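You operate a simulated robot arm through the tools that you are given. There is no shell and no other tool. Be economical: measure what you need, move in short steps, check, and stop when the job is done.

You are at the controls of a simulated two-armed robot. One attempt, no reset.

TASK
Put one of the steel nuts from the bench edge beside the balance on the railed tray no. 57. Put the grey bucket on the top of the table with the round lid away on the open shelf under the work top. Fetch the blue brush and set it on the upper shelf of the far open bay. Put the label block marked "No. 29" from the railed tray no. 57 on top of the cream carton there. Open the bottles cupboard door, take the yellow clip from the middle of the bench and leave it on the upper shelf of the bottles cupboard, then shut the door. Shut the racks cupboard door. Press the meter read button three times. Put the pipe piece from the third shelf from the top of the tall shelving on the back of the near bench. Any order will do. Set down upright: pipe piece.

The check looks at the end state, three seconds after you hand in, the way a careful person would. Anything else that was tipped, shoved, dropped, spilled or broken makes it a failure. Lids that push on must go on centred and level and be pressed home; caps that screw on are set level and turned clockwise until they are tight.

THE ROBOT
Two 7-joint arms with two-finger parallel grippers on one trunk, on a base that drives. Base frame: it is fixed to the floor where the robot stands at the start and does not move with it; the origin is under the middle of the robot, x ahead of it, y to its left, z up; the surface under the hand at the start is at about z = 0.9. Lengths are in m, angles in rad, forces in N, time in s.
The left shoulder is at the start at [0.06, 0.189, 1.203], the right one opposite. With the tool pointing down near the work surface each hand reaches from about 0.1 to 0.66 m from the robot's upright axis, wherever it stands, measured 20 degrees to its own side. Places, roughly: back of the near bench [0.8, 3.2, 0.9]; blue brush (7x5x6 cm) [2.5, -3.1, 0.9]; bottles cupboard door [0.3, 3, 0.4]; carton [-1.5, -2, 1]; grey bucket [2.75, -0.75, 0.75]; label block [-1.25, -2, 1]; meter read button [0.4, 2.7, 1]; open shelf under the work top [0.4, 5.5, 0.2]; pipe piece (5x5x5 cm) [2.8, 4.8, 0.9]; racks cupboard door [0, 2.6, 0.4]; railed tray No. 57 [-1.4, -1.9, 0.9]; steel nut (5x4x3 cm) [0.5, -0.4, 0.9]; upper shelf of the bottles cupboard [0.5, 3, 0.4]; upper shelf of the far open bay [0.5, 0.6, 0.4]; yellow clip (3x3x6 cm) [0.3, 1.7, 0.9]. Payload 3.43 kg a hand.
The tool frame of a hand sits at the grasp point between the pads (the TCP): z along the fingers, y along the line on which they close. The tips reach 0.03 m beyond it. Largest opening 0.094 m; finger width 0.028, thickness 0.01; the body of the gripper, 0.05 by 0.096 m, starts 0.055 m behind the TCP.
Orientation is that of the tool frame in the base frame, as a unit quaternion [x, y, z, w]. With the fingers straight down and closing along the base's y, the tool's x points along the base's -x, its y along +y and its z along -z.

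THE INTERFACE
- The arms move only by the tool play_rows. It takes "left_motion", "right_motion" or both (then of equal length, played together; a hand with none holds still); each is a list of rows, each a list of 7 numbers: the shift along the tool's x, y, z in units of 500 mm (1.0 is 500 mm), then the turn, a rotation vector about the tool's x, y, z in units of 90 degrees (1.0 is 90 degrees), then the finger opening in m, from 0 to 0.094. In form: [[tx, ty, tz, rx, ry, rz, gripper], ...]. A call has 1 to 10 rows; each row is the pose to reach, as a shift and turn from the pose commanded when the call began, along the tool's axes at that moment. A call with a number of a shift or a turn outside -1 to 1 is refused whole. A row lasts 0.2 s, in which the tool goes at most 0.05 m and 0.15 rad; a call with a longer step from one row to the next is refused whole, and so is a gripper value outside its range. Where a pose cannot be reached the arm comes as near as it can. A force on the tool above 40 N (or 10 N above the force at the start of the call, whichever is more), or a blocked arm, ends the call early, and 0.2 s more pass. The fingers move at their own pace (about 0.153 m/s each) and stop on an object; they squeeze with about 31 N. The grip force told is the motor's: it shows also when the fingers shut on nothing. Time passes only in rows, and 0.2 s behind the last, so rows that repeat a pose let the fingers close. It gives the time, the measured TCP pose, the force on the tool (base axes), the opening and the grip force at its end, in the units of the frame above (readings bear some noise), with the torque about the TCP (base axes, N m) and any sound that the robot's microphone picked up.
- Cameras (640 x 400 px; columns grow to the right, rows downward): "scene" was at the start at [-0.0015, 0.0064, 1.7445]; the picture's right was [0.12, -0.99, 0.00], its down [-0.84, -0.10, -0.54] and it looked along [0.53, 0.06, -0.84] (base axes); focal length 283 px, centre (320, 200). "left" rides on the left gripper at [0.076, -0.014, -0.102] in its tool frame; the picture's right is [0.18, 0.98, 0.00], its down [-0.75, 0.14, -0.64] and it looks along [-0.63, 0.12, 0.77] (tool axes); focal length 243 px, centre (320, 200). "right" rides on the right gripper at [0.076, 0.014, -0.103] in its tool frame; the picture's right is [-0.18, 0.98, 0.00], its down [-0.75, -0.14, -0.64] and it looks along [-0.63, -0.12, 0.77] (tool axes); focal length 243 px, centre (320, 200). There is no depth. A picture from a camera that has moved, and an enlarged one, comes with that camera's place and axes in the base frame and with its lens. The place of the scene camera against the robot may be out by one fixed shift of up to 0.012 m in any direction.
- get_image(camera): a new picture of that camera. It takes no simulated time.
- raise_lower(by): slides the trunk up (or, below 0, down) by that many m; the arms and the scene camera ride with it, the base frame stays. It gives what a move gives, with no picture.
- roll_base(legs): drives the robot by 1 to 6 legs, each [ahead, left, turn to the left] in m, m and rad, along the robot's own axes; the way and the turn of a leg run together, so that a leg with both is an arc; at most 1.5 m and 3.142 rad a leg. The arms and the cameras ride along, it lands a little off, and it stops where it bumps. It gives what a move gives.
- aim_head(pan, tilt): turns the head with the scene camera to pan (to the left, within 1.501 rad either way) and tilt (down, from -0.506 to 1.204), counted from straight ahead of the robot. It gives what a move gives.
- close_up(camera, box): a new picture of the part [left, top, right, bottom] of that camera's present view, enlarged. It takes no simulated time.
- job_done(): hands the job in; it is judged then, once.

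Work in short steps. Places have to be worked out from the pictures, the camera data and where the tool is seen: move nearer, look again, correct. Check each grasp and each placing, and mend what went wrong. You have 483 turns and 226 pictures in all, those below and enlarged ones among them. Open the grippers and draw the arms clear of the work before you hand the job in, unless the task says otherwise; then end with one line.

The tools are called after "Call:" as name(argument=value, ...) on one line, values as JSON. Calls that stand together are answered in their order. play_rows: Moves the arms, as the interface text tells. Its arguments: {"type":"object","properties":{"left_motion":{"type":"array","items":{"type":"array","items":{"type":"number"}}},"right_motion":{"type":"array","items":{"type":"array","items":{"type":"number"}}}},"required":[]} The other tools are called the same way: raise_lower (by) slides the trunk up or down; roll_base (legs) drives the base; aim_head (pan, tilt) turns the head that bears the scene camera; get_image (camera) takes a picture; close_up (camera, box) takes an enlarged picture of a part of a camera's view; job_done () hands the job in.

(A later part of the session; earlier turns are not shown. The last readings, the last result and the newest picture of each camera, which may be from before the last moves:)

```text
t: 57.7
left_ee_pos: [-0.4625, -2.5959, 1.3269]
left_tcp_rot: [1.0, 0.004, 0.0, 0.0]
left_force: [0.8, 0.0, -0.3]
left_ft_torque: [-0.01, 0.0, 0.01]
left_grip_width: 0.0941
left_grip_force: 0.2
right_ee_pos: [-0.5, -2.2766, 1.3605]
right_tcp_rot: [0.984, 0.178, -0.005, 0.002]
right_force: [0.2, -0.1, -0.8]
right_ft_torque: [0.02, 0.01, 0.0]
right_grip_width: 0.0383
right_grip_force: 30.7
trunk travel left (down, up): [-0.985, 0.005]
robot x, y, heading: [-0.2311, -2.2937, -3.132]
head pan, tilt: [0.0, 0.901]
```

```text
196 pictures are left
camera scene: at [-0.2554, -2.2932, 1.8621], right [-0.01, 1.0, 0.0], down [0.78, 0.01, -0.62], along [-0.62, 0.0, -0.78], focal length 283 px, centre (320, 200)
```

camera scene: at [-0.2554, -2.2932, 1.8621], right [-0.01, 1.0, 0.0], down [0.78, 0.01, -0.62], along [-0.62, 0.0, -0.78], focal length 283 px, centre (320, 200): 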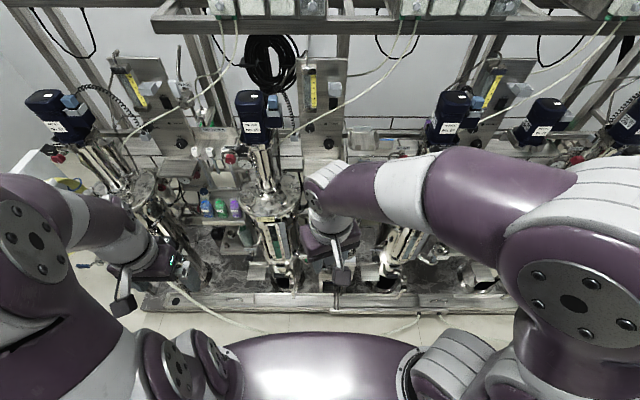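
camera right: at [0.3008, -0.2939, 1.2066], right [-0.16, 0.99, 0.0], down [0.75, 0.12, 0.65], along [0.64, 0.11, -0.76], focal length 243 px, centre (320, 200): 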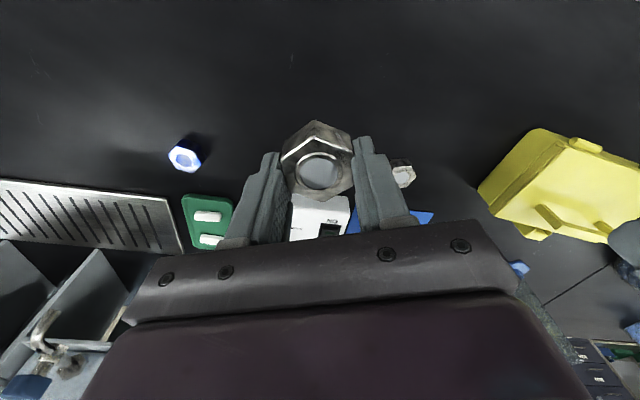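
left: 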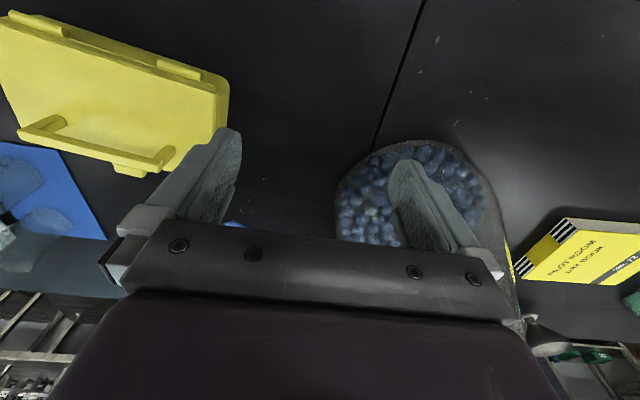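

The way forward is clear with hands at z>1.3. Advance 0.25 m.

Call:
roll_base(legs=[[0.2, 0, 0]])

Call:
get_image(camera="scene")

Call:
get_image(camera="right")

```text
t: 59.2
left_ee_pos: [-0.655, -2.5961, 1.3283]
left_tcp_rot: [1.0, 0.001, -0.003, 0.0]
left_force: [0.2, 0.2, 0.0]
left_ft_torque: [0.02, 0.04, -0.02]
left_grip_width: 0.094
left_grip_force: 0.1
right_ee_pos: [-0.6898, -2.2762, 1.3611]
right_tcp_rot: [0.985, 0.175, -0.005, 0.001]
right_force: [0.5, -0.2, -0.3]
right_ft_torque: [0.02, 0.03, 0.01]
right_grip_width: 0.0383
right_grip_force: 30.8
trunk travel left (down, up): [-0.985, 0.005]
robot x, y, heading: [-0.4262, -2.2951, -3.135]
head pan, tilt: [0.0, 0.901]
```

```text
195 pictures are left
camera scene: at [-0.4447, -2.2938, 1.8622], right [0.0, 1.0, 0.0], down [0.78, 0.0, -0.62], along [-0.62, 0.0, -0.78], focal length 283 px, centre (320, 200)
```

scene: 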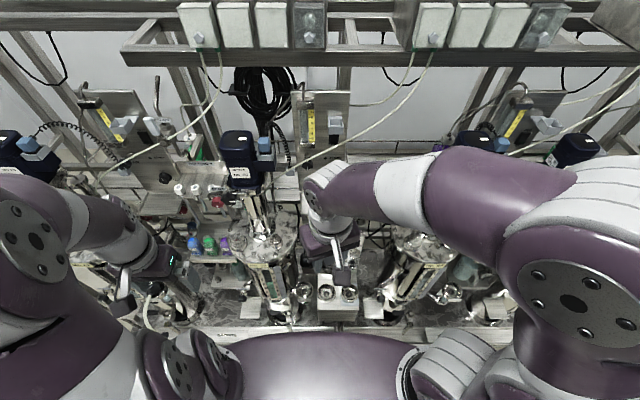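

```text
194 pictures are left
camera right: at [-0.6119, -2.2635, 1.4629], right [0.17, -0.99, 0.0], down [-0.75, -0.13, 0.65], along [-0.64, -0.11, -0.76], focal length 243 px, centre (320, 200)
```

right: 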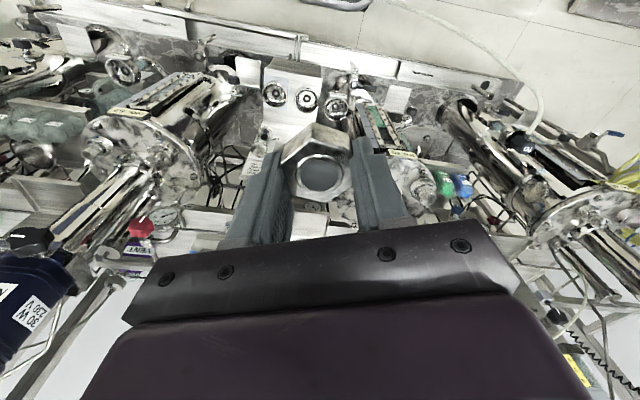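

Call:
roll_base(legs=[[0.12, 0, 0]])

Call:
close_up(camera="scene", box=[220, 260, 420, 400])

```text
t: 60.7
left_ee_pos: [-0.7807, -2.5963, 1.325]
left_tcp_rot: [1.0, 0.0, 0.004, 0.0]
left_force: [0.6, 0.9, -0.9]
left_ft_torque: [-0.04, -0.04, 0.01]
left_grip_width: 0.0939
left_grip_force: 0.0
right_ee_pos: [-0.8142, -2.2757, 1.3586]
right_tcp_rot: [0.985, 0.173, -0.002, 0.001]
right_force: [-0.8, 0.5, -0.9]
right_ft_torque: [-0.01, -0.05, 0.01]
right_grip_width: 0.0385
right_grip_force: 31.3
trunk travel left (down, up): [-0.985, 0.005]
robot x, y, heading: [-0.5404, -2.2928, -3.145]
head pan, tilt: [0.0, 0.901]
stopped in leg 1: the robot was blocked; the commanded pose is now the measured one
```

```text
2.86 times, centred on (320, 330) of scene
camera zoom: at [-0.5741, -2.2943, 1.862], right [0.0, 1.0, 0.0], down [0.79, 0.0, -0.62], along [-0.62, 0.0, -0.79], focal length 810 px, centre (320, -171)
```

zoom: 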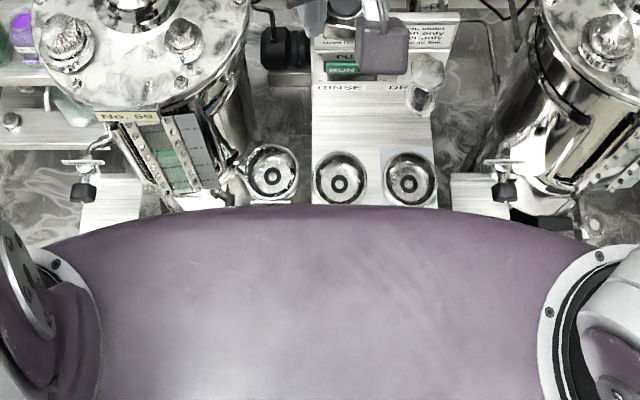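

The base is stopped by the skid at x=-0.54; that's as near as it gets. I move the right hand forward through the gap (straightened) to view the tray.

Call:
play_rows(right_motion=[[-0.042, -0.07, 0.02, 0, 0, 0.037, 0.02], [-0.084, -0.14, 0.04, 0, 0, 0.074, 0.02], [-0.126, -0.21, 0.06, 0, 0, 0.111, 0.02], [-0.168, -0.28, 0.08, 0, 0, 0.148, 0.02], [-0.21, -0.35, 0.1, 0, 0, 0.185, 0.02], [-0.252, -0.42, 0.12, 0, 0, 0.222, 0.02]])

Call:
get_image(camera="right")

Call:
get_image(camera="scene")

```text
t: 62.1
left_ee_pos: [-0.776, -2.5931, 1.3258]
left_tcp_rot: [1.0, 0.001, 0.001, 0.001]
left_force: [-0.4, 0.8, 0.1]
left_ft_torque: [0.01, -0.02, 0.02]
left_grip_width: 0.0941
left_grip_force: 0.0
right_ee_pos: [-1.0003, -2.1166, 1.2995]
right_tcp_rot: [1.0, 0.0, -0.003, 0.001]
right_force: [-0.8, 0.2, -1.4]
right_ft_torque: [-0.05, -0.04, 0.01]
right_grip_width: 0.0383
right_grip_force: 31.1
trunk travel left (down, up): [-0.985, 0.005]
robot x, y, heading: [-0.5394, -2.2953, -3.14]
head pan, tilt: [0.0, 0.901]
```

```text
192 pictures are left
camera right: at [-0.9236, -2.1308, 1.4012], right [-0.18, -0.98, 0.01], down [-0.75, 0.14, 0.65], along [-0.64, 0.11, -0.76], focal length 243 px, centre (320, 200)
```

right: 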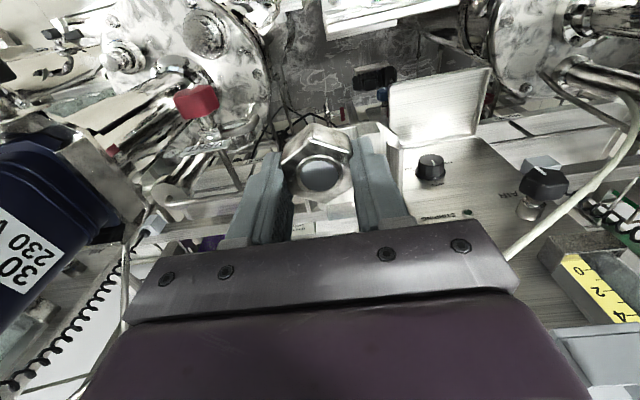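

```text
191 pictures are left
camera scene: at [-0.5679, -2.2927, 1.8621], right [0.0, 1.0, 0.0], down [0.78, 0.0, -0.62], along [-0.62, 0.0, -0.78], focal length 283 px, centre (320, 200)
```

scene: 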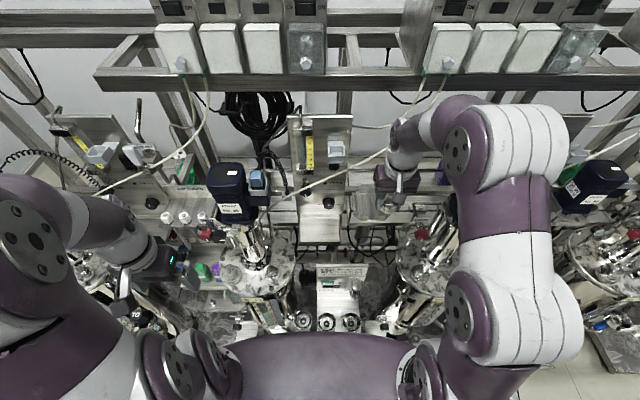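

The hand hides the tray from both cameras. I draw it back to the right side and use the head camera from this close vantage.

Call:
play_rows(right_motion=[[0.08, 0, 0, 0, 0, 0, 0.02], [0.16, 0, 0, 0, 0, 0, 0.02], [0.24, -0.03, 0, 0, 0, 0, 0.02], [0.32, -0.08, 0, 0, 0, 0, 0.02], [0.39, -0.14, 0, 0, 0, 0, 0.02], [0.44, -0.21, 0, 0, 0, 0, 0.02], [0.44, -0.3, 0, 0, 0, 0, 0.02]])

Call:
get_image(camera="scene")

Call:
close_up(camera="scene", box=[300, 110, 460, 210])

```text
t: 63.7
left_ee_pos: [-0.7755, -2.5932, 1.3256]
left_tcp_rot: [1.0, 0.0, 0.0, 0.001]
left_force: [-0.3, 0.3, -0.2]
left_ft_torque: [-0.05, -0.01, -0.01]
left_grip_width: 0.0939
left_grip_force: 0.1
right_ee_pos: [-0.7789, -1.9698, 1.2958]
right_tcp_rot: [1.0, 0.001, -0.003, 0.002]
right_force: [-1.1, 0.1, -1.2]
right_ft_torque: [-0.03, -0.01, -0.07]
right_grip_width: 0.0385
right_grip_force: 31.3
trunk travel left (down, up): [-0.985, 0.005]
robot x, y, heading: [-0.5417, -2.2915, -3.143]
head pan, tilt: [0.0, 0.901]
```

```text
190 pictures are left
camera scene: at [-0.5668, -2.2919, 1.8621], right [0.0, 1.0, 0.0], down [0.78, 0.0, -0.62], along [-0.62, 0.0, -0.78], focal length 283 px, centre (320, 200)
```

scene: 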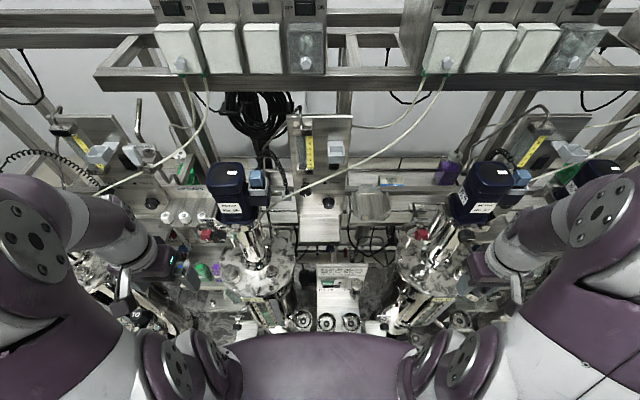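

```text
4.00 times, centred on (380, 160) of scene
camera zoom: at [-0.5668, -2.2919, 1.8621], right [0.0, 1.0, 0.0], down [0.78, 0.0, -0.62], along [-0.62, 0.0, -0.78], focal length 1133 px, centre (80, 360)
```

zoom: 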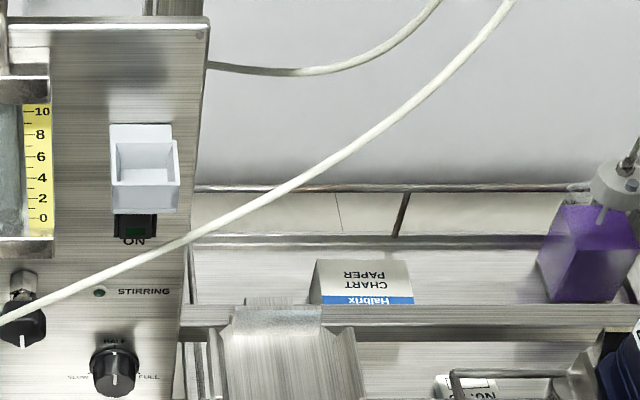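

The floor behind the tray is visible, so there is a rear aisle (wall at x≈-2.6). I'll check whether the row's other end gives access: back out and drive along the aisle to y≈1.6.

Call:
roll_base(legs=[[-0.27, 0, 0], [0, -1.5, 0], [0, -1.3, 0], [0, -0.8, 0]])

Call:
aim_head(pan=-0.5, tilt=0.5)

Call:
get_image(camera="scene")

```text
t: 82.6
left_ee_pos: [-0.5746, 1.0077, 1.3266]
left_tcp_rot: [1.0, 0.009, 0.001, 0.0]
left_force: [0.2, 0.2, 0.6]
left_ft_torque: [0.02, 0.02, 0.03]
left_grip_width: 0.0937
left_grip_force: 0.1
right_ee_pos: [-0.5898, 1.6322, 1.2968]
right_tcp_rot: [1.0, 0.009, -0.004, 0.0]
right_force: [-0.9, 0.5, -1.4]
right_ft_torque: [-0.02, 0.03, 0.01]
right_grip_width: 0.0382
right_grip_force: 30.9
trunk travel left (down, up): [-0.985, 0.005]
robot x, y, heading: [-0.3484, 1.3185, -3.123]
head pan, tilt: [0.0, 0.901]
```

```text
t: 83.6
left_ee_pos: [-0.5766, 1.0096, 1.3257]
left_tcp_rot: [1.0, 0.008, 0.0, 0.0]
left_force: [-0.1, 0.0, -0.3]
left_ft_torque: [0.03, 0.03, 0.0]
left_grip_width: 0.0943
left_grip_force: 0.1
right_ee_pos: [-0.5888, 1.6347, 1.2962]
right_tcp_rot: [1.0, 0.01, -0.003, 0.002]
right_force: [0.0, 0.9, -1.6]
right_ft_torque: [0.04, 0.03, 0.01]
right_grip_width: 0.038
right_grip_force: 31.7
trunk travel left (down, up): [-0.985, 0.005]
robot x, y, heading: [-0.3431, 1.3185, -3.123]
head pan, tilt: [-0.499, 0.499]
```

```text
188 pictures are left
camera scene: at [-0.376, 1.3591, 1.8959], right [0.46, 0.89, 0.0], down [0.43, -0.22, -0.88], along [-0.78, 0.41, -0.48], focal length 283 px, centre (320, 200)
```

scene: 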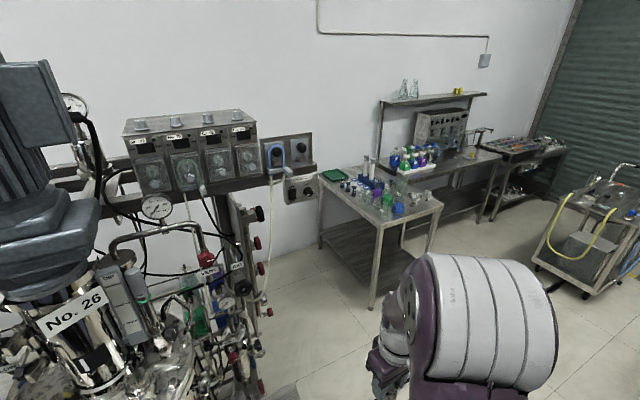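

There's a ~0.7 m gap between the rig's end and the glassware table leading to the rear aisle. I move to y≈1.9, turn to face +x, and look back... first strafe and peek into the gap.

Call:
roll_base(legs=[[0, -0.7, 0]])

Call:
aim_head(pan=0.15, tilt=0.6)

Call:
get_image(camera="scene")

```text
t: 87.4
left_ee_pos: [-0.5863, 1.706, 1.3258]
left_tcp_rot: [1.0, 0.007, -0.001, -0.001]
left_force: [0.0, 0.6, -0.3]
left_ft_torque: [0.03, 0.01, 0.0]
left_grip_width: 0.0937
left_grip_force: 0.1
right_ee_pos: [-0.5982, 2.3306, 1.2969]
right_tcp_rot: [1.0, 0.006, -0.003, 0.001]
right_force: [-0.2, 0.6, -1.3]
right_ft_torque: [0.04, 0.0, 0.05]
right_grip_width: 0.0384
right_grip_force: 30.4
trunk travel left (down, up): [-0.985, 0.005]
robot x, y, heading: [-0.3521, 2.0144, -3.133]
head pan, tilt: [-0.499, 0.499]
```

```text
t: 88.4
left_ee_pos: [-0.5869, 1.7082, 1.3263]
left_tcp_rot: [1.0, 0.006, 0.0, 0.0]
left_force: [0.1, 0.0, -0.4]
left_ft_torque: [-0.04, 0.01, 0.0]
left_grip_width: 0.094
left_grip_force: 0.1
right_ee_pos: [-0.5969, 2.3319, 1.2968]
right_tcp_rot: [1.0, 0.006, -0.003, 0.001]
right_force: [0.1, 0.3, -1.3]
right_ft_torque: [-0.03, 0.02, -0.02]
right_grip_width: 0.0385
right_grip_force: 31.2
trunk travel left (down, up): [-0.985, 0.005]
robot x, y, heading: [-0.3589, 2.0161, -3.127]
head pan, tilt: [0.15, 0.6]
```

```text
187 pictures are left
camera scene: at [-0.3928, 1.9983, 1.8869], right [-0.16, 0.99, 0.0], down [0.56, 0.09, -0.83], along [-0.81, -0.13, -0.56], focal length 283 px, centre (320, 200)
```

scene: 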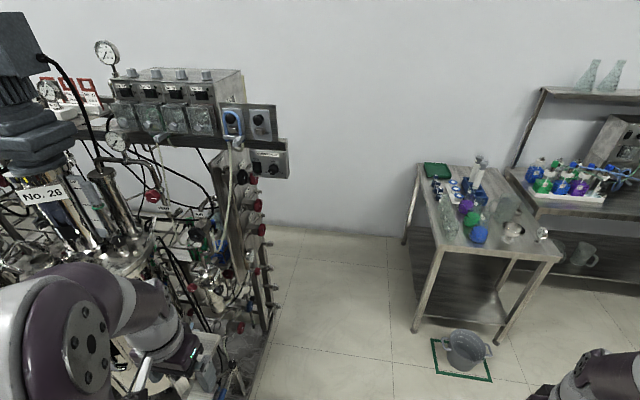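

The gap is clear (y≈1.5–2.45). I turn around in place to face +x and back into the gap.

Call:
roll_base(legs=[[0, 0, 3.13], [-0.9, 0, 0]])

Call:
aim_head(pan=-1.5, tilt=0.6)

Call:
get_image(camera="scene")

```text
t: 100.3
left_ee_pos: [-0.9886, 2.3566, 1.3248]
left_tcp_rot: [0.043, 0.999, 0.0, -0.001]
left_force: [0.1, 0.4, 0.1]
left_ft_torque: [-0.02, 0.03, 0.01]
left_grip_width: 0.0939
left_grip_force: 0.0
right_ee_pos: [-1.0372, 1.735, 1.2968]
right_tcp_rot: [0.043, 0.999, 0.001, 0.004]
right_force: [0.0, 0.4, -0.9]
right_ft_torque: [-0.01, -0.03, 0.0]
right_grip_width: 0.0384
right_grip_force: 31.2
trunk travel left (down, up): [-0.985, 0.005]
robot x, y, heading: [-1.2505, 2.0743, -0.09]
head pan, tilt: [0.15, 0.6]
```

```text
t: 102.0
left_ee_pos: [-0.9874, 2.3569, 1.3269]
left_tcp_rot: [0.044, 0.999, 0.0, 0.0]
left_force: [-0.4, -0.6, 0.0]
left_ft_torque: [0.0, -0.01, 0.01]
left_grip_width: 0.0939
left_grip_force: 0.0
right_ee_pos: [-1.0378, 1.7356, 1.2959]
right_tcp_rot: [0.043, 0.999, 0.002, 0.003]
right_force: [-0.3, 1.3, -1.1]
right_ft_torque: [-0.01, -0.03, 0.04]
right_grip_width: 0.038
right_grip_force: 31.0
trunk travel left (down, up): [-0.985, 0.005]
robot x, y, heading: [-1.2473, 2.0782, -0.086]
head pan, tilt: [-1.499, 0.6]
```

```text
186 pictures are left
camera scene: at [-1.3198, 1.9906, 1.8869], right [-1.0, 0.01, 0.0], down [0.01, 0.56, -0.83], along [-0.01, -0.82, -0.56], focal length 283 px, centre (320, 200)
```

scene: 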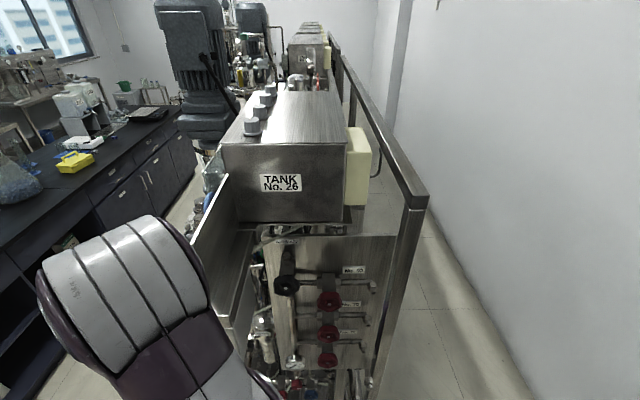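

The rear aisle (x from -1.67 to -2.6) is free. Straighten, back to x≈-2.14, strafe right part way and look ahead.

Call:
roll_base(legs=[[0, 0, 0.087], [-0.88, -0.05, 0]])

Call:
get_image(camera="scene")

```text
t: 103.8
left_ee_pos: [-1.07, 2.3749, 1.3254]
left_tcp_rot: [-0.001, 1.0, 0.0, 0.0]
left_force: [0.4, 0.0, -0.4]
left_ft_torque: [0.02, -0.05, 0.01]
left_grip_width: 0.0938
left_grip_force: 0.0
right_ee_pos: [-1.0584, 1.7491, 1.2973]
right_tcp_rot: [0.001, 1.0, -0.002, 0.012]
right_force: [5.9, 0.6, -4.9]
right_ft_torque: [-0.13, 0.27, -0.12]
right_grip_width: 0.0384
right_grip_force: 30.5
trunk travel left (down, up): [-0.985, 0.005]
robot x, y, heading: [-1.3059, 2.073, 0.003]
head pan, tilt: [-1.499, 0.6]
stopped in leg 2: the force on the tool passed its limit at 96 N (the readings are from after the stop); the commanded pose is now the measured one
```

```text
185 pictures are left
camera scene: at [-1.3675, 1.9823, 1.8869], right [-1.0, -0.07, 0.0], down [-0.04, 0.56, -0.82], along [0.06, -0.82, -0.57], focal length 283 px, centre (320, 200)
```

scene: 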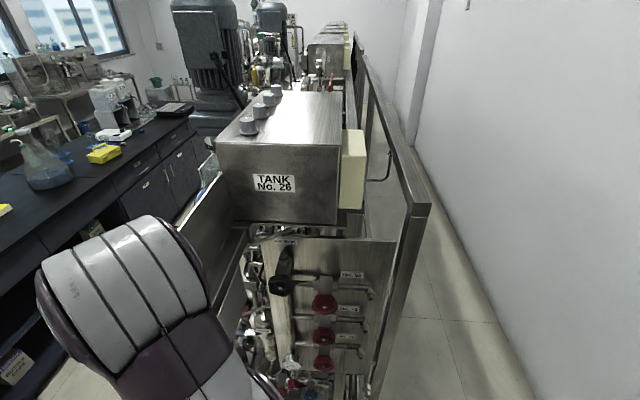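

Something touched the right hand while backing. Look at the right hand's surroundings.

Call:
get_image(camera="right")

Call:
aim_head(pan=-0.9, tilt=1.0)

Call:
get_image(camera="scene")

```text
184 pictures are left
camera right: at [-1.1376, 1.7645, 1.3981], right [0.19, 0.98, 0.0], down [0.74, -0.14, 0.66], along [0.65, -0.13, -0.75], focal length 243 px, centre (320, 200)
```

right: 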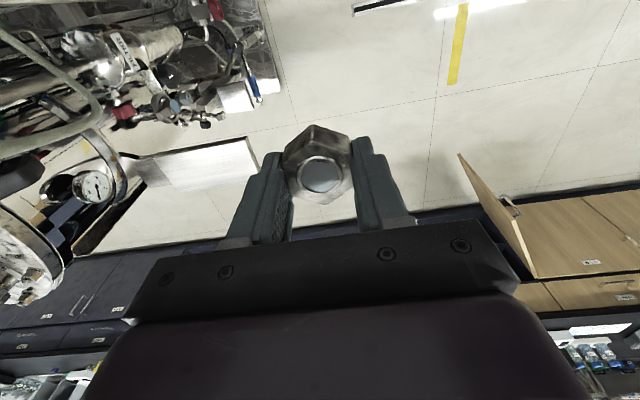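

```text
t: 104.8
left_ee_pos: [-1.07, 2.3751, 1.325]
left_tcp_rot: [-0.001, 1.0, 0.0, -0.001]
left_force: [0.5, 0.5, -0.5]
left_ft_torque: [0.01, 0.02, -0.01]
left_grip_width: 0.0941
left_grip_force: 0.0
right_ee_pos: [-1.0591, 1.7495, 1.2983]
right_tcp_rot: [0.003, 1.0, -0.002, 0.011]
right_force: [6.5, 2.1, -5.7]
right_ft_torque: [-0.15, 0.29, -0.14]
right_grip_width: 0.0382
right_grip_force: 31.0
trunk travel left (down, up): [-0.985, 0.005]
robot x, y, heading: [-1.3051, 2.0698, 0.005]
head pan, tilt: [-0.901, 1.0]
```

```text
183 pictures are left
camera scene: at [-1.3303, 2.0159, 1.8549], right [-0.78, -0.62, 0.0], down [-0.52, 0.66, -0.54], along [0.33, -0.42, -0.84], focal length 283 px, centre (320, 200)
```

scene: 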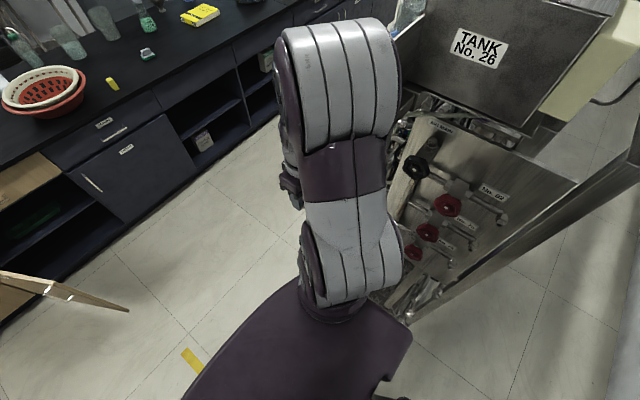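

The right elbow touched the rig's end panel. I ease forward, tuck the right hand inward toward the robot's centreline, and check the elbow.

Call:
roll_base(legs=[[0.12, 0.03, 0]])

Call:
play_rows(right_motion=[[-0.03, 0.08, 0, 0, 0, 0, 0.02], [-0.06, 0.16, 0, 0, 0, 0, 0.02], [-0.09, 0.24, 0, 0, 0, 0, 0.02], [-0.12, 0.32, 0, 0, 0, 0, 0.02], [-0.14, 0.4, 0, 0, 0, 0, 0.02], [-0.14, 0.48, 0, 0, 0, 0, 0.02]])

Call:
aim_head(pan=-1.1, tilt=0.9)

Call:
get_image(camera="scene")

```text
t: 106.1
left_ee_pos: [-0.9517, 2.404, 1.3273]
left_tcp_rot: [0.0, 1.0, 0.0, 0.0]
left_force: [-0.6, 0.0, 0.1]
left_ft_torque: [-0.01, -0.02, -0.02]
left_grip_width: 0.0941
left_grip_force: 0.1
right_ee_pos: [-0.9432, 1.7791, 1.2978]
right_tcp_rot: [0.005, 1.0, -0.002, 0.013]
right_force: [0.4, -0.5, -1.3]
right_ft_torque: [0.01, -0.01, 0.02]
right_grip_width: 0.0383
right_grip_force: 30.6
trunk travel left (down, up): [-0.985, 0.005]
robot x, y, heading: [-1.1828, 2.1002, 0.003]
head pan, tilt: [-0.901, 1.0]
```

```text
t: 107.5
left_ee_pos: [-0.9478, 2.4075, 1.3254]
left_tcp_rot: [0.0, 1.0, -0.001, -0.001]
left_force: [-0.1, 0.3, 0.7]
left_ft_torque: [-0.01, 0.0, -0.02]
left_grip_width: 0.0939
left_grip_force: 0.2
right_ee_pos: [-0.87, 2.0227, 1.2957]
right_tcp_rot: [0.005, 1.0, -0.002, 0.013]
right_force: [0.0, 1.3, -1.8]
right_ft_torque: [-0.02, 0.02, 0.01]
right_grip_width: 0.0385
right_grip_force: 31.1
trunk travel left (down, up): [-0.985, 0.005]
robot x, y, heading: [-1.1858, 2.102, 0.003]
head pan, tilt: [-0.901, 1.0]
```

```text
t: 108.2
left_ee_pos: [-0.9479, 2.404, 1.3259]
left_tcp_rot: [0.0, 1.0, 0.0, 0.0]
left_force: [-0.2, 0.6, -0.2]
left_ft_torque: [0.0, -0.02, 0.01]
left_grip_width: 0.0942
left_grip_force: 0.0
right_ee_pos: [-0.8711, 2.0215, 1.2953]
right_tcp_rot: [0.005, 1.0, -0.002, 0.012]
right_force: [0.1, 0.4, -0.5]
right_ft_torque: [0.03, -0.01, 0.02]
right_grip_width: 0.0386
right_grip_force: 30.7
trunk travel left (down, up): [-0.985, 0.005]
robot x, y, heading: [-1.1819, 2.1015, -0.001]
head pan, tilt: [-1.1, 0.901]
```

```text
182 pictures are left
camera scene: at [-1.2205, 2.0337, 1.8621], right [-0.89, -0.45, 0.0], down [-0.36, 0.7, -0.62], along [0.28, -0.55, -0.78], focal length 283 px, centre (320, 200)
```

scene: 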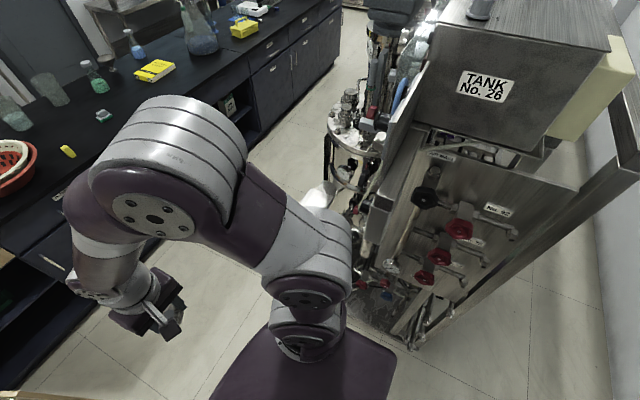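

The elbow now points ahead, well clear. Back up to x≈-2.13 keeping y≈2.08.

Call:
roll_base(legs=[[-0.95, -0.02, 0]])

Call:
aim_head(pan=-1.5, tilt=0.5)

Call:
get_image(camera="scene")

```text
t: 113.2
left_ee_pos: [-1.9, 2.3905, 1.3267]
left_tcp_rot: [0.012, 1.0, 0.0, -0.001]
left_force: [0.0, -1.0, -0.6]
left_ft_torque: [0.01, 0.01, -0.04]
left_grip_width: 0.0938
left_grip_force: 0.0
right_ee_pos: [-1.8316, 2.0047, 1.2956]
right_tcp_rot: [0.015, 1.0, -0.002, 0.012]
right_force: [0.4, 0.0, -1.7]
right_ft_torque: [0.02, -0.01, -0.02]
right_grip_width: 0.038
right_grip_force: 30.6
trunk travel left (down, up): [-0.985, 0.005]
robot x, y, heading: [-2.1444, 2.0935, -0.022]
head pan, tilt: [-1.1, 0.901]
```

```text
t: 114.1
left_ee_pos: [-1.9016, 2.3909, 1.3269]
left_tcp_rot: [0.011, 1.0, 0.0, 0.001]
left_force: [-0.3, 0.6, 1.0]
left_ft_torque: [-0.01, -0.02, -0.01]
left_grip_width: 0.0939
left_grip_force: 0.0
right_ee_pos: [-1.8337, 2.0049, 1.2963]
right_tcp_rot: [0.015, 1.0, -0.002, 0.012]
right_force: [0.1, -0.8, -1.0]
right_ft_torque: [-0.01, -0.01, 0.03]
right_grip_width: 0.0384
right_grip_force: 30.8
trunk travel left (down, up): [-0.985, 0.005]
robot x, y, heading: [-2.1422, 2.092, -0.024]
head pan, tilt: [-1.499, 0.499]
```

```text
181 pictures are left
camera scene: at [-2.2101, 2.002, 1.8959], right [-1.0, -0.05, 0.0], down [-0.02, 0.48, -0.88], along [0.04, -0.88, -0.48], focal length 283 px, centre (320, 200)
```

scene: 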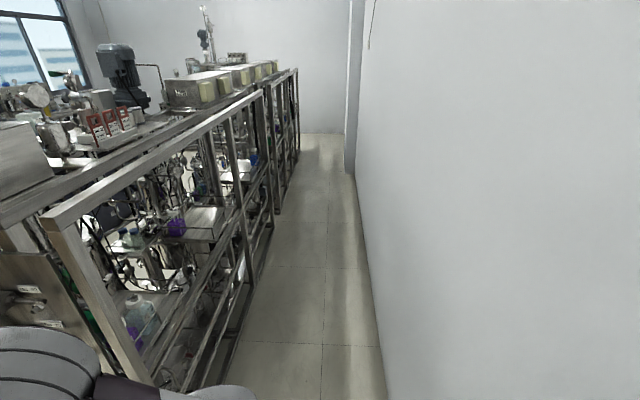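

The rear aisle is clear. Straighten and strafe right in legs, checking the pose midway.

Call:
roll_base(legs=[[0.02, 0, 0.023], [0, -1.4, 0]])

```text
t: 121.5
left_ee_pos: [-1.8787, 0.993, 1.3264]
left_tcp_rot: [-0.013, 1.0, 0.0, 0.0]
left_force: [0.0, 1.2, 0.5]
left_ft_torque: [0.02, -0.02, -0.01]
left_grip_width: 0.0939
left_grip_force: 0.1
right_ee_pos: [-1.7902, 0.6111, 1.2953]
right_tcp_rot: [-0.008, 1.0, -0.002, 0.012]
right_force: [-0.6, -0.2, -1.9]
right_ft_torque: [0.03, 0.02, 0.0]
right_grip_width: 0.0384
right_grip_force: 31.0
trunk travel left (down, up): [-0.985, 0.005]
robot x, y, heading: [-2.1051, 0.6855, 0.024]
head pan, tilt: [-1.499, 0.499]
```

Position good; continue another stretch with small heading/x corrections.

Call:
roll_base(legs=[[-0.02, 0, -0.024], [0, -1.4, 0]])

Call:
get_image(camera="scene")

```text
t: 128.9
left_ee_pos: [-1.8877, -0.4247, 1.3265]
left_tcp_rot: [-0.003, 1.0, -0.001, 0.0]
left_force: [0.7, -0.2, 0.6]
left_ft_torque: [0.04, -0.01, 0.02]
left_grip_width: 0.0939
left_grip_force: 0.1
right_ee_pos: [-1.8069, -0.809, 1.2961]
right_tcp_rot: [0.0, 1.0, -0.003, 0.012]
right_force: [1.0, 0.4, -1.4]
right_ft_torque: [-0.01, 0.01, 0.0]
right_grip_width: 0.0381
right_grip_force: 31.2
trunk travel left (down, up): [-0.985, 0.005]
robot x, y, heading: [-2.1191, -0.7313, 0.008]
head pan, tilt: [-1.499, 0.499]
```

```text
180 pictures are left
camera scene: at [-2.1842, -0.8203, 1.896], right [-1.0, -0.08, 0.0], down [-0.04, 0.48, -0.88], along [0.07, -0.88, -0.48], focal length 283 px, centre (320, 200)
```

scene: 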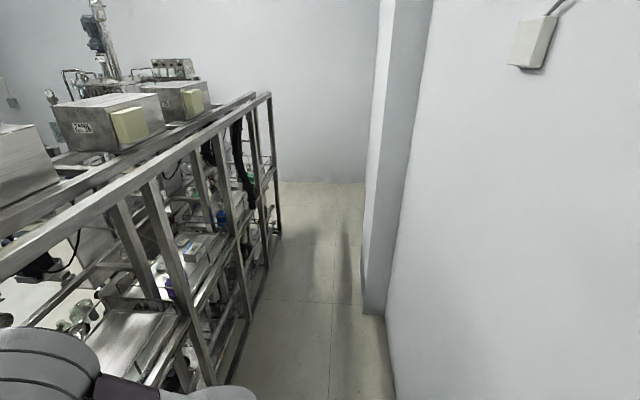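

Call:
roll_base(legs=[[0, -1.2, 0]])

Call:
aim_head(pan=0, tilt=0.8)

Call:
get_image(camera="scene")

```text
t: 134.9
left_ee_pos: [-1.883, -1.6047, 1.3249]
left_tcp_rot: [0.005, 1.0, 0.0, 0.0]
left_force: [0.3, 0.2, 0.0]
left_ft_torque: [-0.01, -0.05, 0.01]
left_grip_width: 0.0941
left_grip_force: 0.0
right_ee_pos: [-1.8085, -1.9886, 1.2958]
right_tcp_rot: [0.008, 1.0, -0.003, 0.012]
right_force: [0.1, 0.6, -1.1]
right_ft_torque: [0.02, 0.03, 0.01]
right_grip_width: 0.0385
right_grip_force: 31.5
trunk travel left (down, up): [-0.985, 0.005]
robot x, y, heading: [-2.1219, -1.9054, -0.009]
head pan, tilt: [-1.499, 0.499]
```

```text
t: 136.5
left_ee_pos: [-1.883, -1.6075, 1.3263]
left_tcp_rot: [0.004, 1.0, 0.0, 0.0]
left_force: [0.2, 0.2, 0.3]
left_ft_torque: [0.01, 0.0, 0.01]
left_grip_width: 0.094
left_grip_force: 0.1
right_ee_pos: [-1.8088, -1.9903, 1.2952]
right_tcp_rot: [0.008, 1.0, -0.002, 0.013]
right_force: [-0.1, 0.0, -1.5]
right_ft_torque: [0.02, -0.04, 0.02]
right_grip_width: 0.0381
right_grip_force: 31.5
trunk travel left (down, up): [-0.985, 0.005]
robot x, y, heading: [-2.1225, -1.9063, -0.008]
head pan, tilt: [0.0, 0.799]
```

```text
179 pictures are left
camera scene: at [-2.1113, -1.9088, 1.87], right [-0.01, -1.0, 0.0], down [-0.72, 0.01, -0.7], along [0.7, -0.01, -0.72], focal length 283 px, centre (320, 200)
```

scene: 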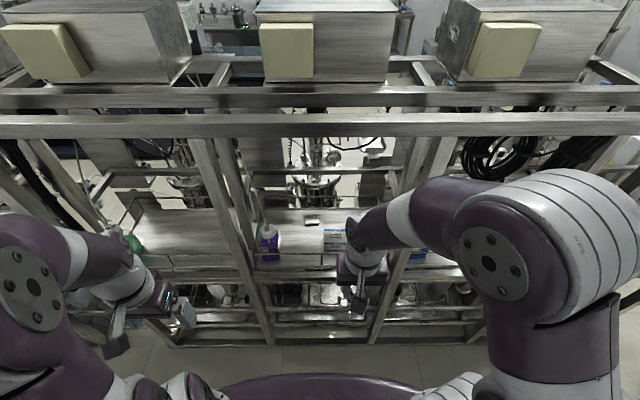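

Call:
close_up(camera="scene", box=[200, 180, 440, 330])

Call:
get_image(camera="right")

Call:
get_image(camera="left")

```text
2.67 times, centred on (320, 255) of scene
camera zoom: at [-2.1113, -1.9088, 1.87], right [-0.01, -1.0, 0.0], down [-0.72, 0.01, -0.7], along [0.7, -0.01, -0.72], focal length 756 px, centre (320, 53)
```

zoom: 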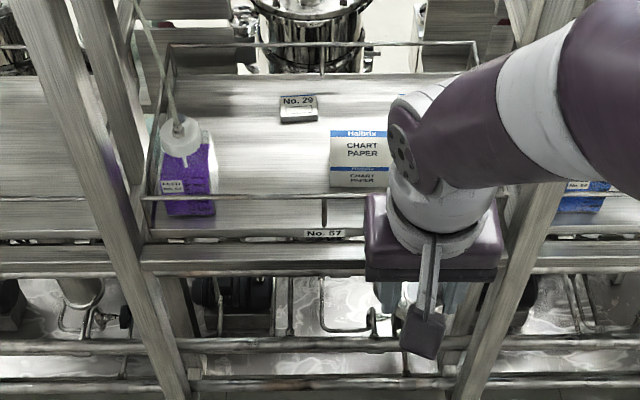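

```text
177 pictures are left
camera right: at [-1.8874, -1.9752, 1.3962], right [0.2, 0.98, 0.0], down [0.74, -0.15, 0.66], along [0.65, -0.13, -0.75], focal length 243 px, centre (320, 200)
```

right: 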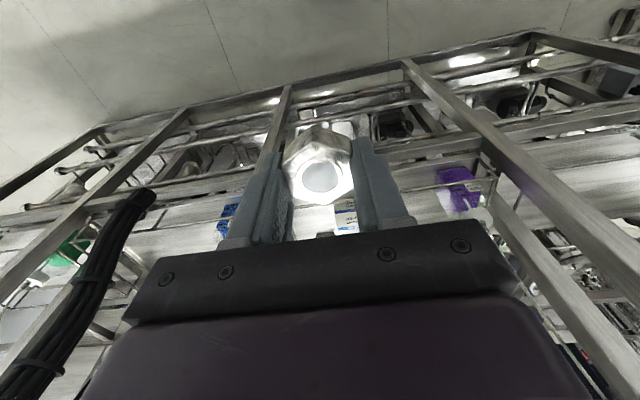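

```text
176 pictures are left
camera left: at [-1.9602, -1.6199, 1.4294], right [-0.18, 0.98, 0.0], down [0.76, 0.13, 0.64], along [0.63, 0.11, -0.77], focal length 243 px, centre (320, 200)
```

left: 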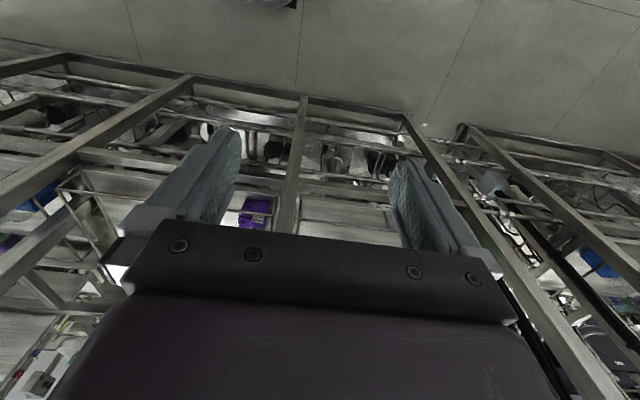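

The block here is "No. 29" at ~[-1.31, -1.88], carton top at ~[-1.42, -1.98, 0.945], tray floor ~0.89 with 5 cm rails, overhead beam bottom ~1.49. I lower the trunk 0.2, draw the left hand back, shift left a little, and look again.

Call:
raise_lower(by=-0.2)

Call:
play_rows(left_motion=[[0.08, 0, 0, 0, 0, 0, 0.094], [0.16, 0, 0, 0, 0, 0, 0.094], [0.24, 0, -0.02, 0, 0, 0, 0.094]])

Call:
roll_base(legs=[[0, 0.13, 0], [0.12, 0, 0]])

Call:
get_image(camera="scene")

```text
t: 138.7
left_ee_pos: [-1.8835, -1.6047, 1.1259]
left_tcp_rot: [0.005, 1.0, 0.0, 0.0]
left_force: [-0.4, -0.5, -0.4]
left_ft_torque: [-0.02, -0.02, 0.0]
left_grip_width: 0.0941
left_grip_force: 0.0
right_ee_pos: [-1.8094, -1.9909, 1.0961]
right_tcp_rot: [0.007, 1.0, -0.002, 0.012]
right_force: [0.5, 0.6, -1.0]
right_ft_torque: [0.01, 0.0, 0.0]
right_grip_width: 0.0385
right_grip_force: 31.6
trunk travel left (down, up): [-0.785, 0.205]
robot x, y, heading: [-2.1229, -1.9044, -0.009]
head pan, tilt: [0.0, 0.799]
```

```text
t: 139.5
left_ee_pos: [-1.9842, -1.5692, 1.1328]
left_tcp_rot: [0.004, 1.0, -0.001, -0.001]
left_force: [-0.1, 0.6, -0.2]
left_ft_torque: [-0.01, -0.04, 0.01]
left_grip_width: 0.0942
left_grip_force: 0.1
left hand out of reach, approached as far as the arm can: row 2, 3
right_ee_pos: [-1.8104, -1.9914, 1.0953]
right_tcp_rot: [0.008, 1.0, -0.002, 0.012]
right_force: [-0.4, -0.2, -0.6]
right_ft_torque: [0.0, 0.02, 0.02]
right_grip_width: 0.0384
right_grip_force: 31.3
trunk travel left (down, up): [-0.785, 0.205]
robot x, y, heading: [-2.1243, -1.9069, -0.007]
head pan, tilt: [0.0, 0.799]
```

```text
t: 141.6
left_ee_pos: [-1.8652, -1.4452, 1.1325]
left_tcp_rot: [0.002, 1.0, 0.0, -0.001]
left_force: [-0.1, 0.5, 0.3]
left_ft_torque: [0.01, -0.01, 0.01]
left_grip_width: 0.0939
left_grip_force: 0.0
right_ee_pos: [-1.6902, -1.8664, 1.0963]
right_tcp_rot: [0.006, 1.0, -0.002, 0.012]
right_force: [-0.4, -0.1, -1.4]
right_ft_torque: [0.03, 0.04, 0.02]
right_grip_width: 0.0382
right_grip_force: 31.3
trunk travel left (down, up): [-0.785, 0.205]
robot x, y, heading: [-2.0017, -1.782, -0.004]
head pan, tilt: [0.0, 0.799]
```

```text
175 pictures are left
camera scene: at [-1.9931, -1.7851, 1.67], right [0.0, -1.0, 0.0], down [-0.72, 0.0, -0.7], along [0.7, 0.0, -0.72], focal length 283 px, centre (320, 200)
```

scene: 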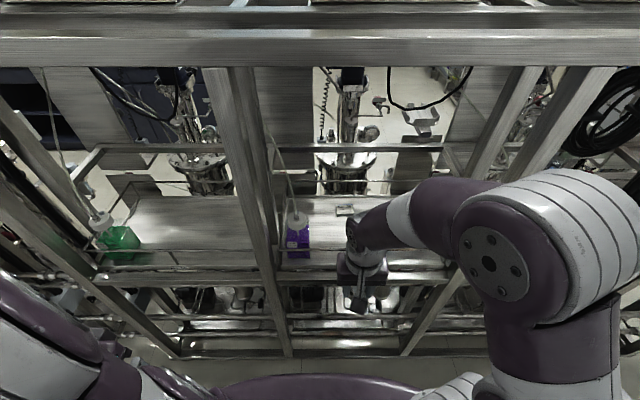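

The opening is y -1.67…-2.10. Advance 0.08 m, then move the right hand over the tray and look.

Call:
roll_base(legs=[[0.08, 0, 0]])

Call:
play_rows(right_motion=[[-0.08, 0, 0.02, 0, 0, 0, 0.02], [-0.16, 0, 0.04, 0, 0, 0, 0.02], [-0.22, 0, 0.06, 0, 0, 0, 0.02], [-0.28, 0, 0.08, 0, 0, 0, 0.02]])

Call:
get_image(camera="right")

Call:
get_image(camera="scene")

```text
t: 142.6
left_ee_pos: [-1.7868, -1.4463, 1.1318]
left_tcp_rot: [0.003, 1.0, 0.0, -0.001]
left_force: [0.6, -0.1, 0.3]
left_ft_torque: [-0.01, 0.03, -0.02]
left_grip_width: 0.0941
left_grip_force: 0.0
right_ee_pos: [-1.6106, -1.8664, 1.0951]
right_tcp_rot: [0.005, 1.0, -0.002, 0.013]
right_force: [-0.1, 0.4, -0.8]
right_ft_torque: [0.03, 0.01, 0.01]
right_grip_width: 0.0386
right_grip_force: 30.7
trunk travel left (down, up): [-0.785, 0.205]
robot x, y, heading: [-1.9268, -1.782, -0.004]
head pan, tilt: [0.0, 0.799]
```

```text
t: 143.6
left_ee_pos: [-1.7854, -1.4452, 1.1333]
left_tcp_rot: [0.002, 1.0, -0.002, -0.001]
left_force: [-0.8, -0.5, 0.0]
left_ft_torque: [0.01, 0.02, 0.0]
left_grip_width: 0.094
left_grip_force: 0.1
right_ee_pos: [-1.4672, -1.8666, 1.0563]
right_tcp_rot: [0.005, 1.0, -0.003, 0.012]
right_force: [0.2, -0.1, -0.6]
right_ft_torque: [0.0, 0.01, 0.01]
right_grip_width: 0.0383
right_grip_force: 31.2
trunk travel left (down, up): [-0.785, 0.205]
robot x, y, heading: [-1.9234, -1.7874, -0.004]
head pan, tilt: [0.0, 0.799]
```

```text
174 pictures are left
camera right: at [-1.5459, -1.8514, 1.1572], right [0.19, 0.98, 0.0], down [0.74, -0.15, 0.66], along [0.65, -0.13, -0.75], focal length 243 px, centre (320, 200)
```

right: 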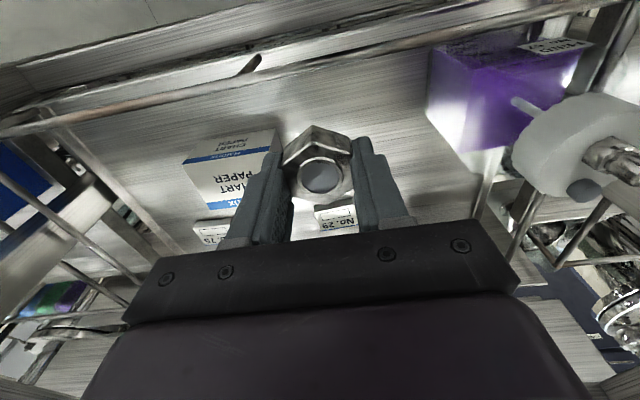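

```text
173 pictures are left
camera scene: at [-1.9115, -1.7856, 1.67], right [0.0, -1.0, 0.0], down [-0.72, 0.0, -0.7], along [0.7, 0.0, -0.72], focal length 283 px, centre (320, 200)
```

scene: 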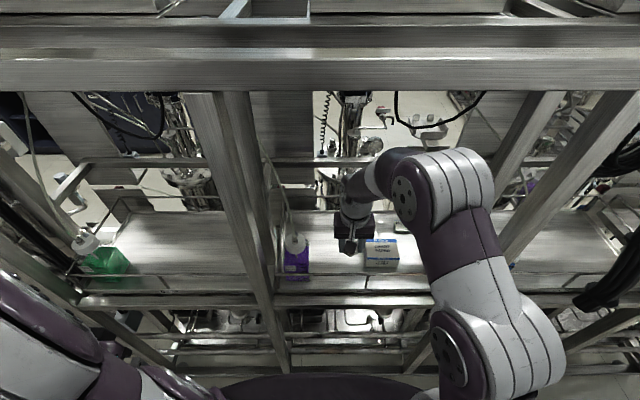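

The tray has free space between carton and purple bottle. I place the nut at about [-1.43, -1.86], descending with force watch.

Call:
play_rows(right_motion=[[-0.07, 0.01, 0, 0, 0, 0, 0.02], [-0.07, 0.02, 0.08, 0, 0, 0, 0.02], [-0.07, 0.02, 0.16, 0, 0, 0, 0.02], [-0.07, 0.02, 0.22, 0, 0, 0, 0.02], [-0.07, 0.02, 0.24, 0, 0, 0, 0.02], [-0.07, 0.02, 0.25, 0, 0, 0, 0.02]])

Call:
get_image(camera="right")

```text
t: 145.0
left_ee_pos: [-1.7854, -1.4473, 1.1332]
left_tcp_rot: [0.001, 1.0, -0.001, 0.0]
left_force: [0.0, 0.4, -0.4]
left_ft_torque: [-0.01, -0.02, 0.0]
left_grip_width: 0.0938
left_grip_force: 0.1
right_ee_pos: [-1.4316, -1.8583, 0.9331]
right_tcp_rot: [0.006, 1.0, -0.001, 0.012]
right_force: [0.0, 0.1, -0.8]
right_ft_torque: [0.01, 0.0, 0.01]
right_grip_width: 0.0385
right_grip_force: 31.0
trunk travel left (down, up): [-0.785, 0.205]
robot x, y, heading: [-1.9226, -1.7835, -0.005]
head pan, tilt: [0.0, 0.799]
```

```text
172 pictures are left
camera right: at [-1.5094, -1.844, 1.0341], right [0.19, 0.98, 0.0], down [0.74, -0.15, 0.66], along [0.65, -0.13, -0.75], focal length 243 px, centre (320, 200)
```

right: 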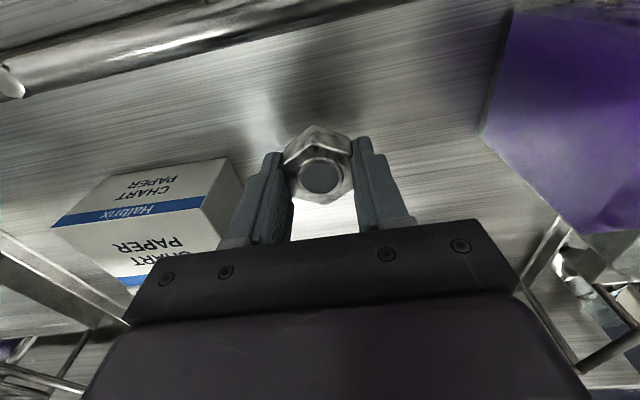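

Still above the tray floor. Lower in 3 mm steps until contact.

Call:
play_rows(right_motion=[[0, 0, 0.006, 0, 0, 0, 0.02], [0, 0, 0.012, 0, 0, 0, 0.02], [0, 0, 0.018, 0, 0, 0, 0.02], [0, 0, 0.024, 0, 0, 0, 0.02], [0, 0, 0.03, 0, 0, 0, 0.02], [0, 0, 0.036, 0, 0, 0, 0.02]])

```text
t: 146.4
left_ee_pos: [-1.7858, -1.4468, 1.1336]
left_tcp_rot: [0.002, 1.0, -0.001, -0.001]
left_force: [-0.8, 0.0, -0.7]
left_ft_torque: [0.02, 0.01, 0.0]
left_grip_width: 0.0941
left_grip_force: 0.1
right_ee_pos: [-1.4303, -1.8595, 0.9177]
right_tcp_rot: [0.006, 1.0, -0.002, 0.012]
right_force: [-0.3, 0.4, -1.9]
right_ft_torque: [-0.03, -0.01, 0.0]
right_grip_width: 0.0383
right_grip_force: 31.5
trunk travel left (down, up): [-0.785, 0.205]
robot x, y, heading: [-1.9259, -1.7832, -0.005]
head pan, tilt: [0.0, 0.799]
```

Call:
play_rows(right_motion=[[0, 0, 0.006, 0, 0, 0, 0.02], [0, 0, 0.012, 0, 0, 0, 0.02], [0, 0, 0.018, 0, 0, 0, 0.02], [0, 0, 0.024, 0, 0, 0, 0.02], [0, 0, 0.03, 0, 0, 0, 0.02], [0, 0, 0.036, 0, 0, 0, 0.02]])

```text
t: 147.5
left_ee_pos: [-1.7902, -1.4468, 1.1338]
left_tcp_rot: [0.001, 1.0, -0.001, 0.002]
left_force: [0.3, 0.0, -0.7]
left_ft_torque: [0.0, 0.0, -0.01]
left_grip_width: 0.094
left_grip_force: 0.1
right_ee_pos: [-1.4301, -1.8591, 0.9098]
right_tcp_rot: [0.005, 1.0, -0.001, 0.018]
right_force: [-9.2, -3.8, 22.8]
right_ft_torque: [0.42, 0.59, 0.3]
right_grip_width: 0.038
right_grip_force: 30.5
trunk travel left (down, up): [-0.785, 0.205]
robot x, y, heading: [-1.9232, -1.787, 0.001]
head pan, tilt: [0.0, 0.799]
stopped in row 5 (right hand): the force on the tool passed its limit at 46 N (the readings are from after the stop); the commanded pose is now the measured one
```

Contact at TCP 0.91 (tray floor ≈0.88). Release and raise.

Call:
play_rows(right_motion=[[0, 0, -0.004, 0, 0, 0, 0.038], [0, 0, -0.004, 0, 0, 0, 0.06], [0, 0, -0.004, 0, 0, 0, 0.064], [0, 0, -0.06, 0, 0, 0, 0.064], [0, 0, -0.15, 0, 0, 0, 0.064], [0, 0, -0.24, 0, 0, 0, 0.064]])

Call:
get_image(camera="right")

```text
t: 148.9
left_ee_pos: [-1.7862, -1.4476, 1.1332]
left_tcp_rot: [0.002, 1.0, -0.001, -0.001]
left_force: [0.9, -0.4, 0.7]
left_ft_torque: [0.02, -0.01, 0.0]
left_grip_width: 0.094
left_grip_force: 0.1
right_ee_pos: [-1.4324, -1.8579, 1.0298]
right_tcp_rot: [0.005, 1.0, -0.001, 0.015]
right_force: [-0.5, -0.5, -0.1]
right_ft_torque: [0.01, -0.02, -0.01]
right_grip_width: 0.0643
right_grip_force: 0.0
trunk travel left (down, up): [-0.785, 0.205]
robot x, y, heading: [-1.9232, -1.7839, -0.007]
head pan, tilt: [0.0, 0.799]
```

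```text
171 pictures are left
camera right: at [-1.5118, -1.8433, 1.1304], right [0.19, 0.98, 0.0], down [0.73, -0.15, 0.67], along [0.65, -0.13, -0.75], focal length 243 px, centre (320, 200)
```

right: 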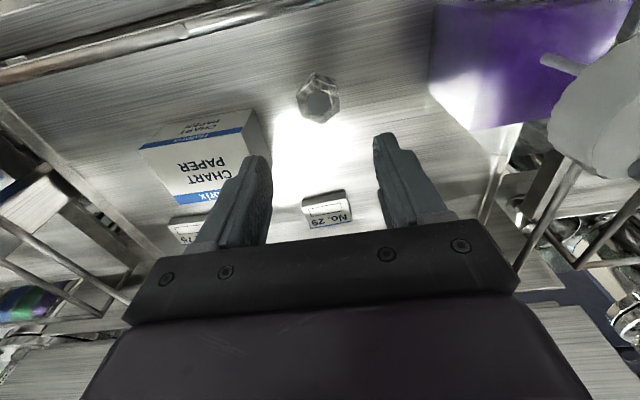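

Nut is on the tray. Label block centre ≈[-1.289, -1.876], ~64×34×26 mm. I advance the base 0.06 m for reach, then position above the block.

Call:
roll_base(legs=[[0.06, 0, 0]])

```text
t: 149.9
left_ee_pos: [-1.7293, -1.4462, 1.1334]
left_tcp_rot: [0.002, 1.0, -0.001, 0.0]
left_force: [0.6, 0.0, 0.4]
left_ft_torque: [-0.01, -0.02, 0.01]
left_grip_width: 0.094
left_grip_force: 0.1
right_ee_pos: [-1.3752, -1.8568, 1.0302]
right_tcp_rot: [0.006, 1.0, -0.002, 0.017]
right_force: [-0.1, -0.7, -0.4]
right_ft_torque: [0.0, 0.01, 0.02]
right_grip_width: 0.064
right_grip_force: 0.1
trunk travel left (down, up): [-0.785, 0.205]
robot x, y, heading: [-1.8623, -1.7847, -0.006]
head pan, tilt: [0.0, 0.799]
```

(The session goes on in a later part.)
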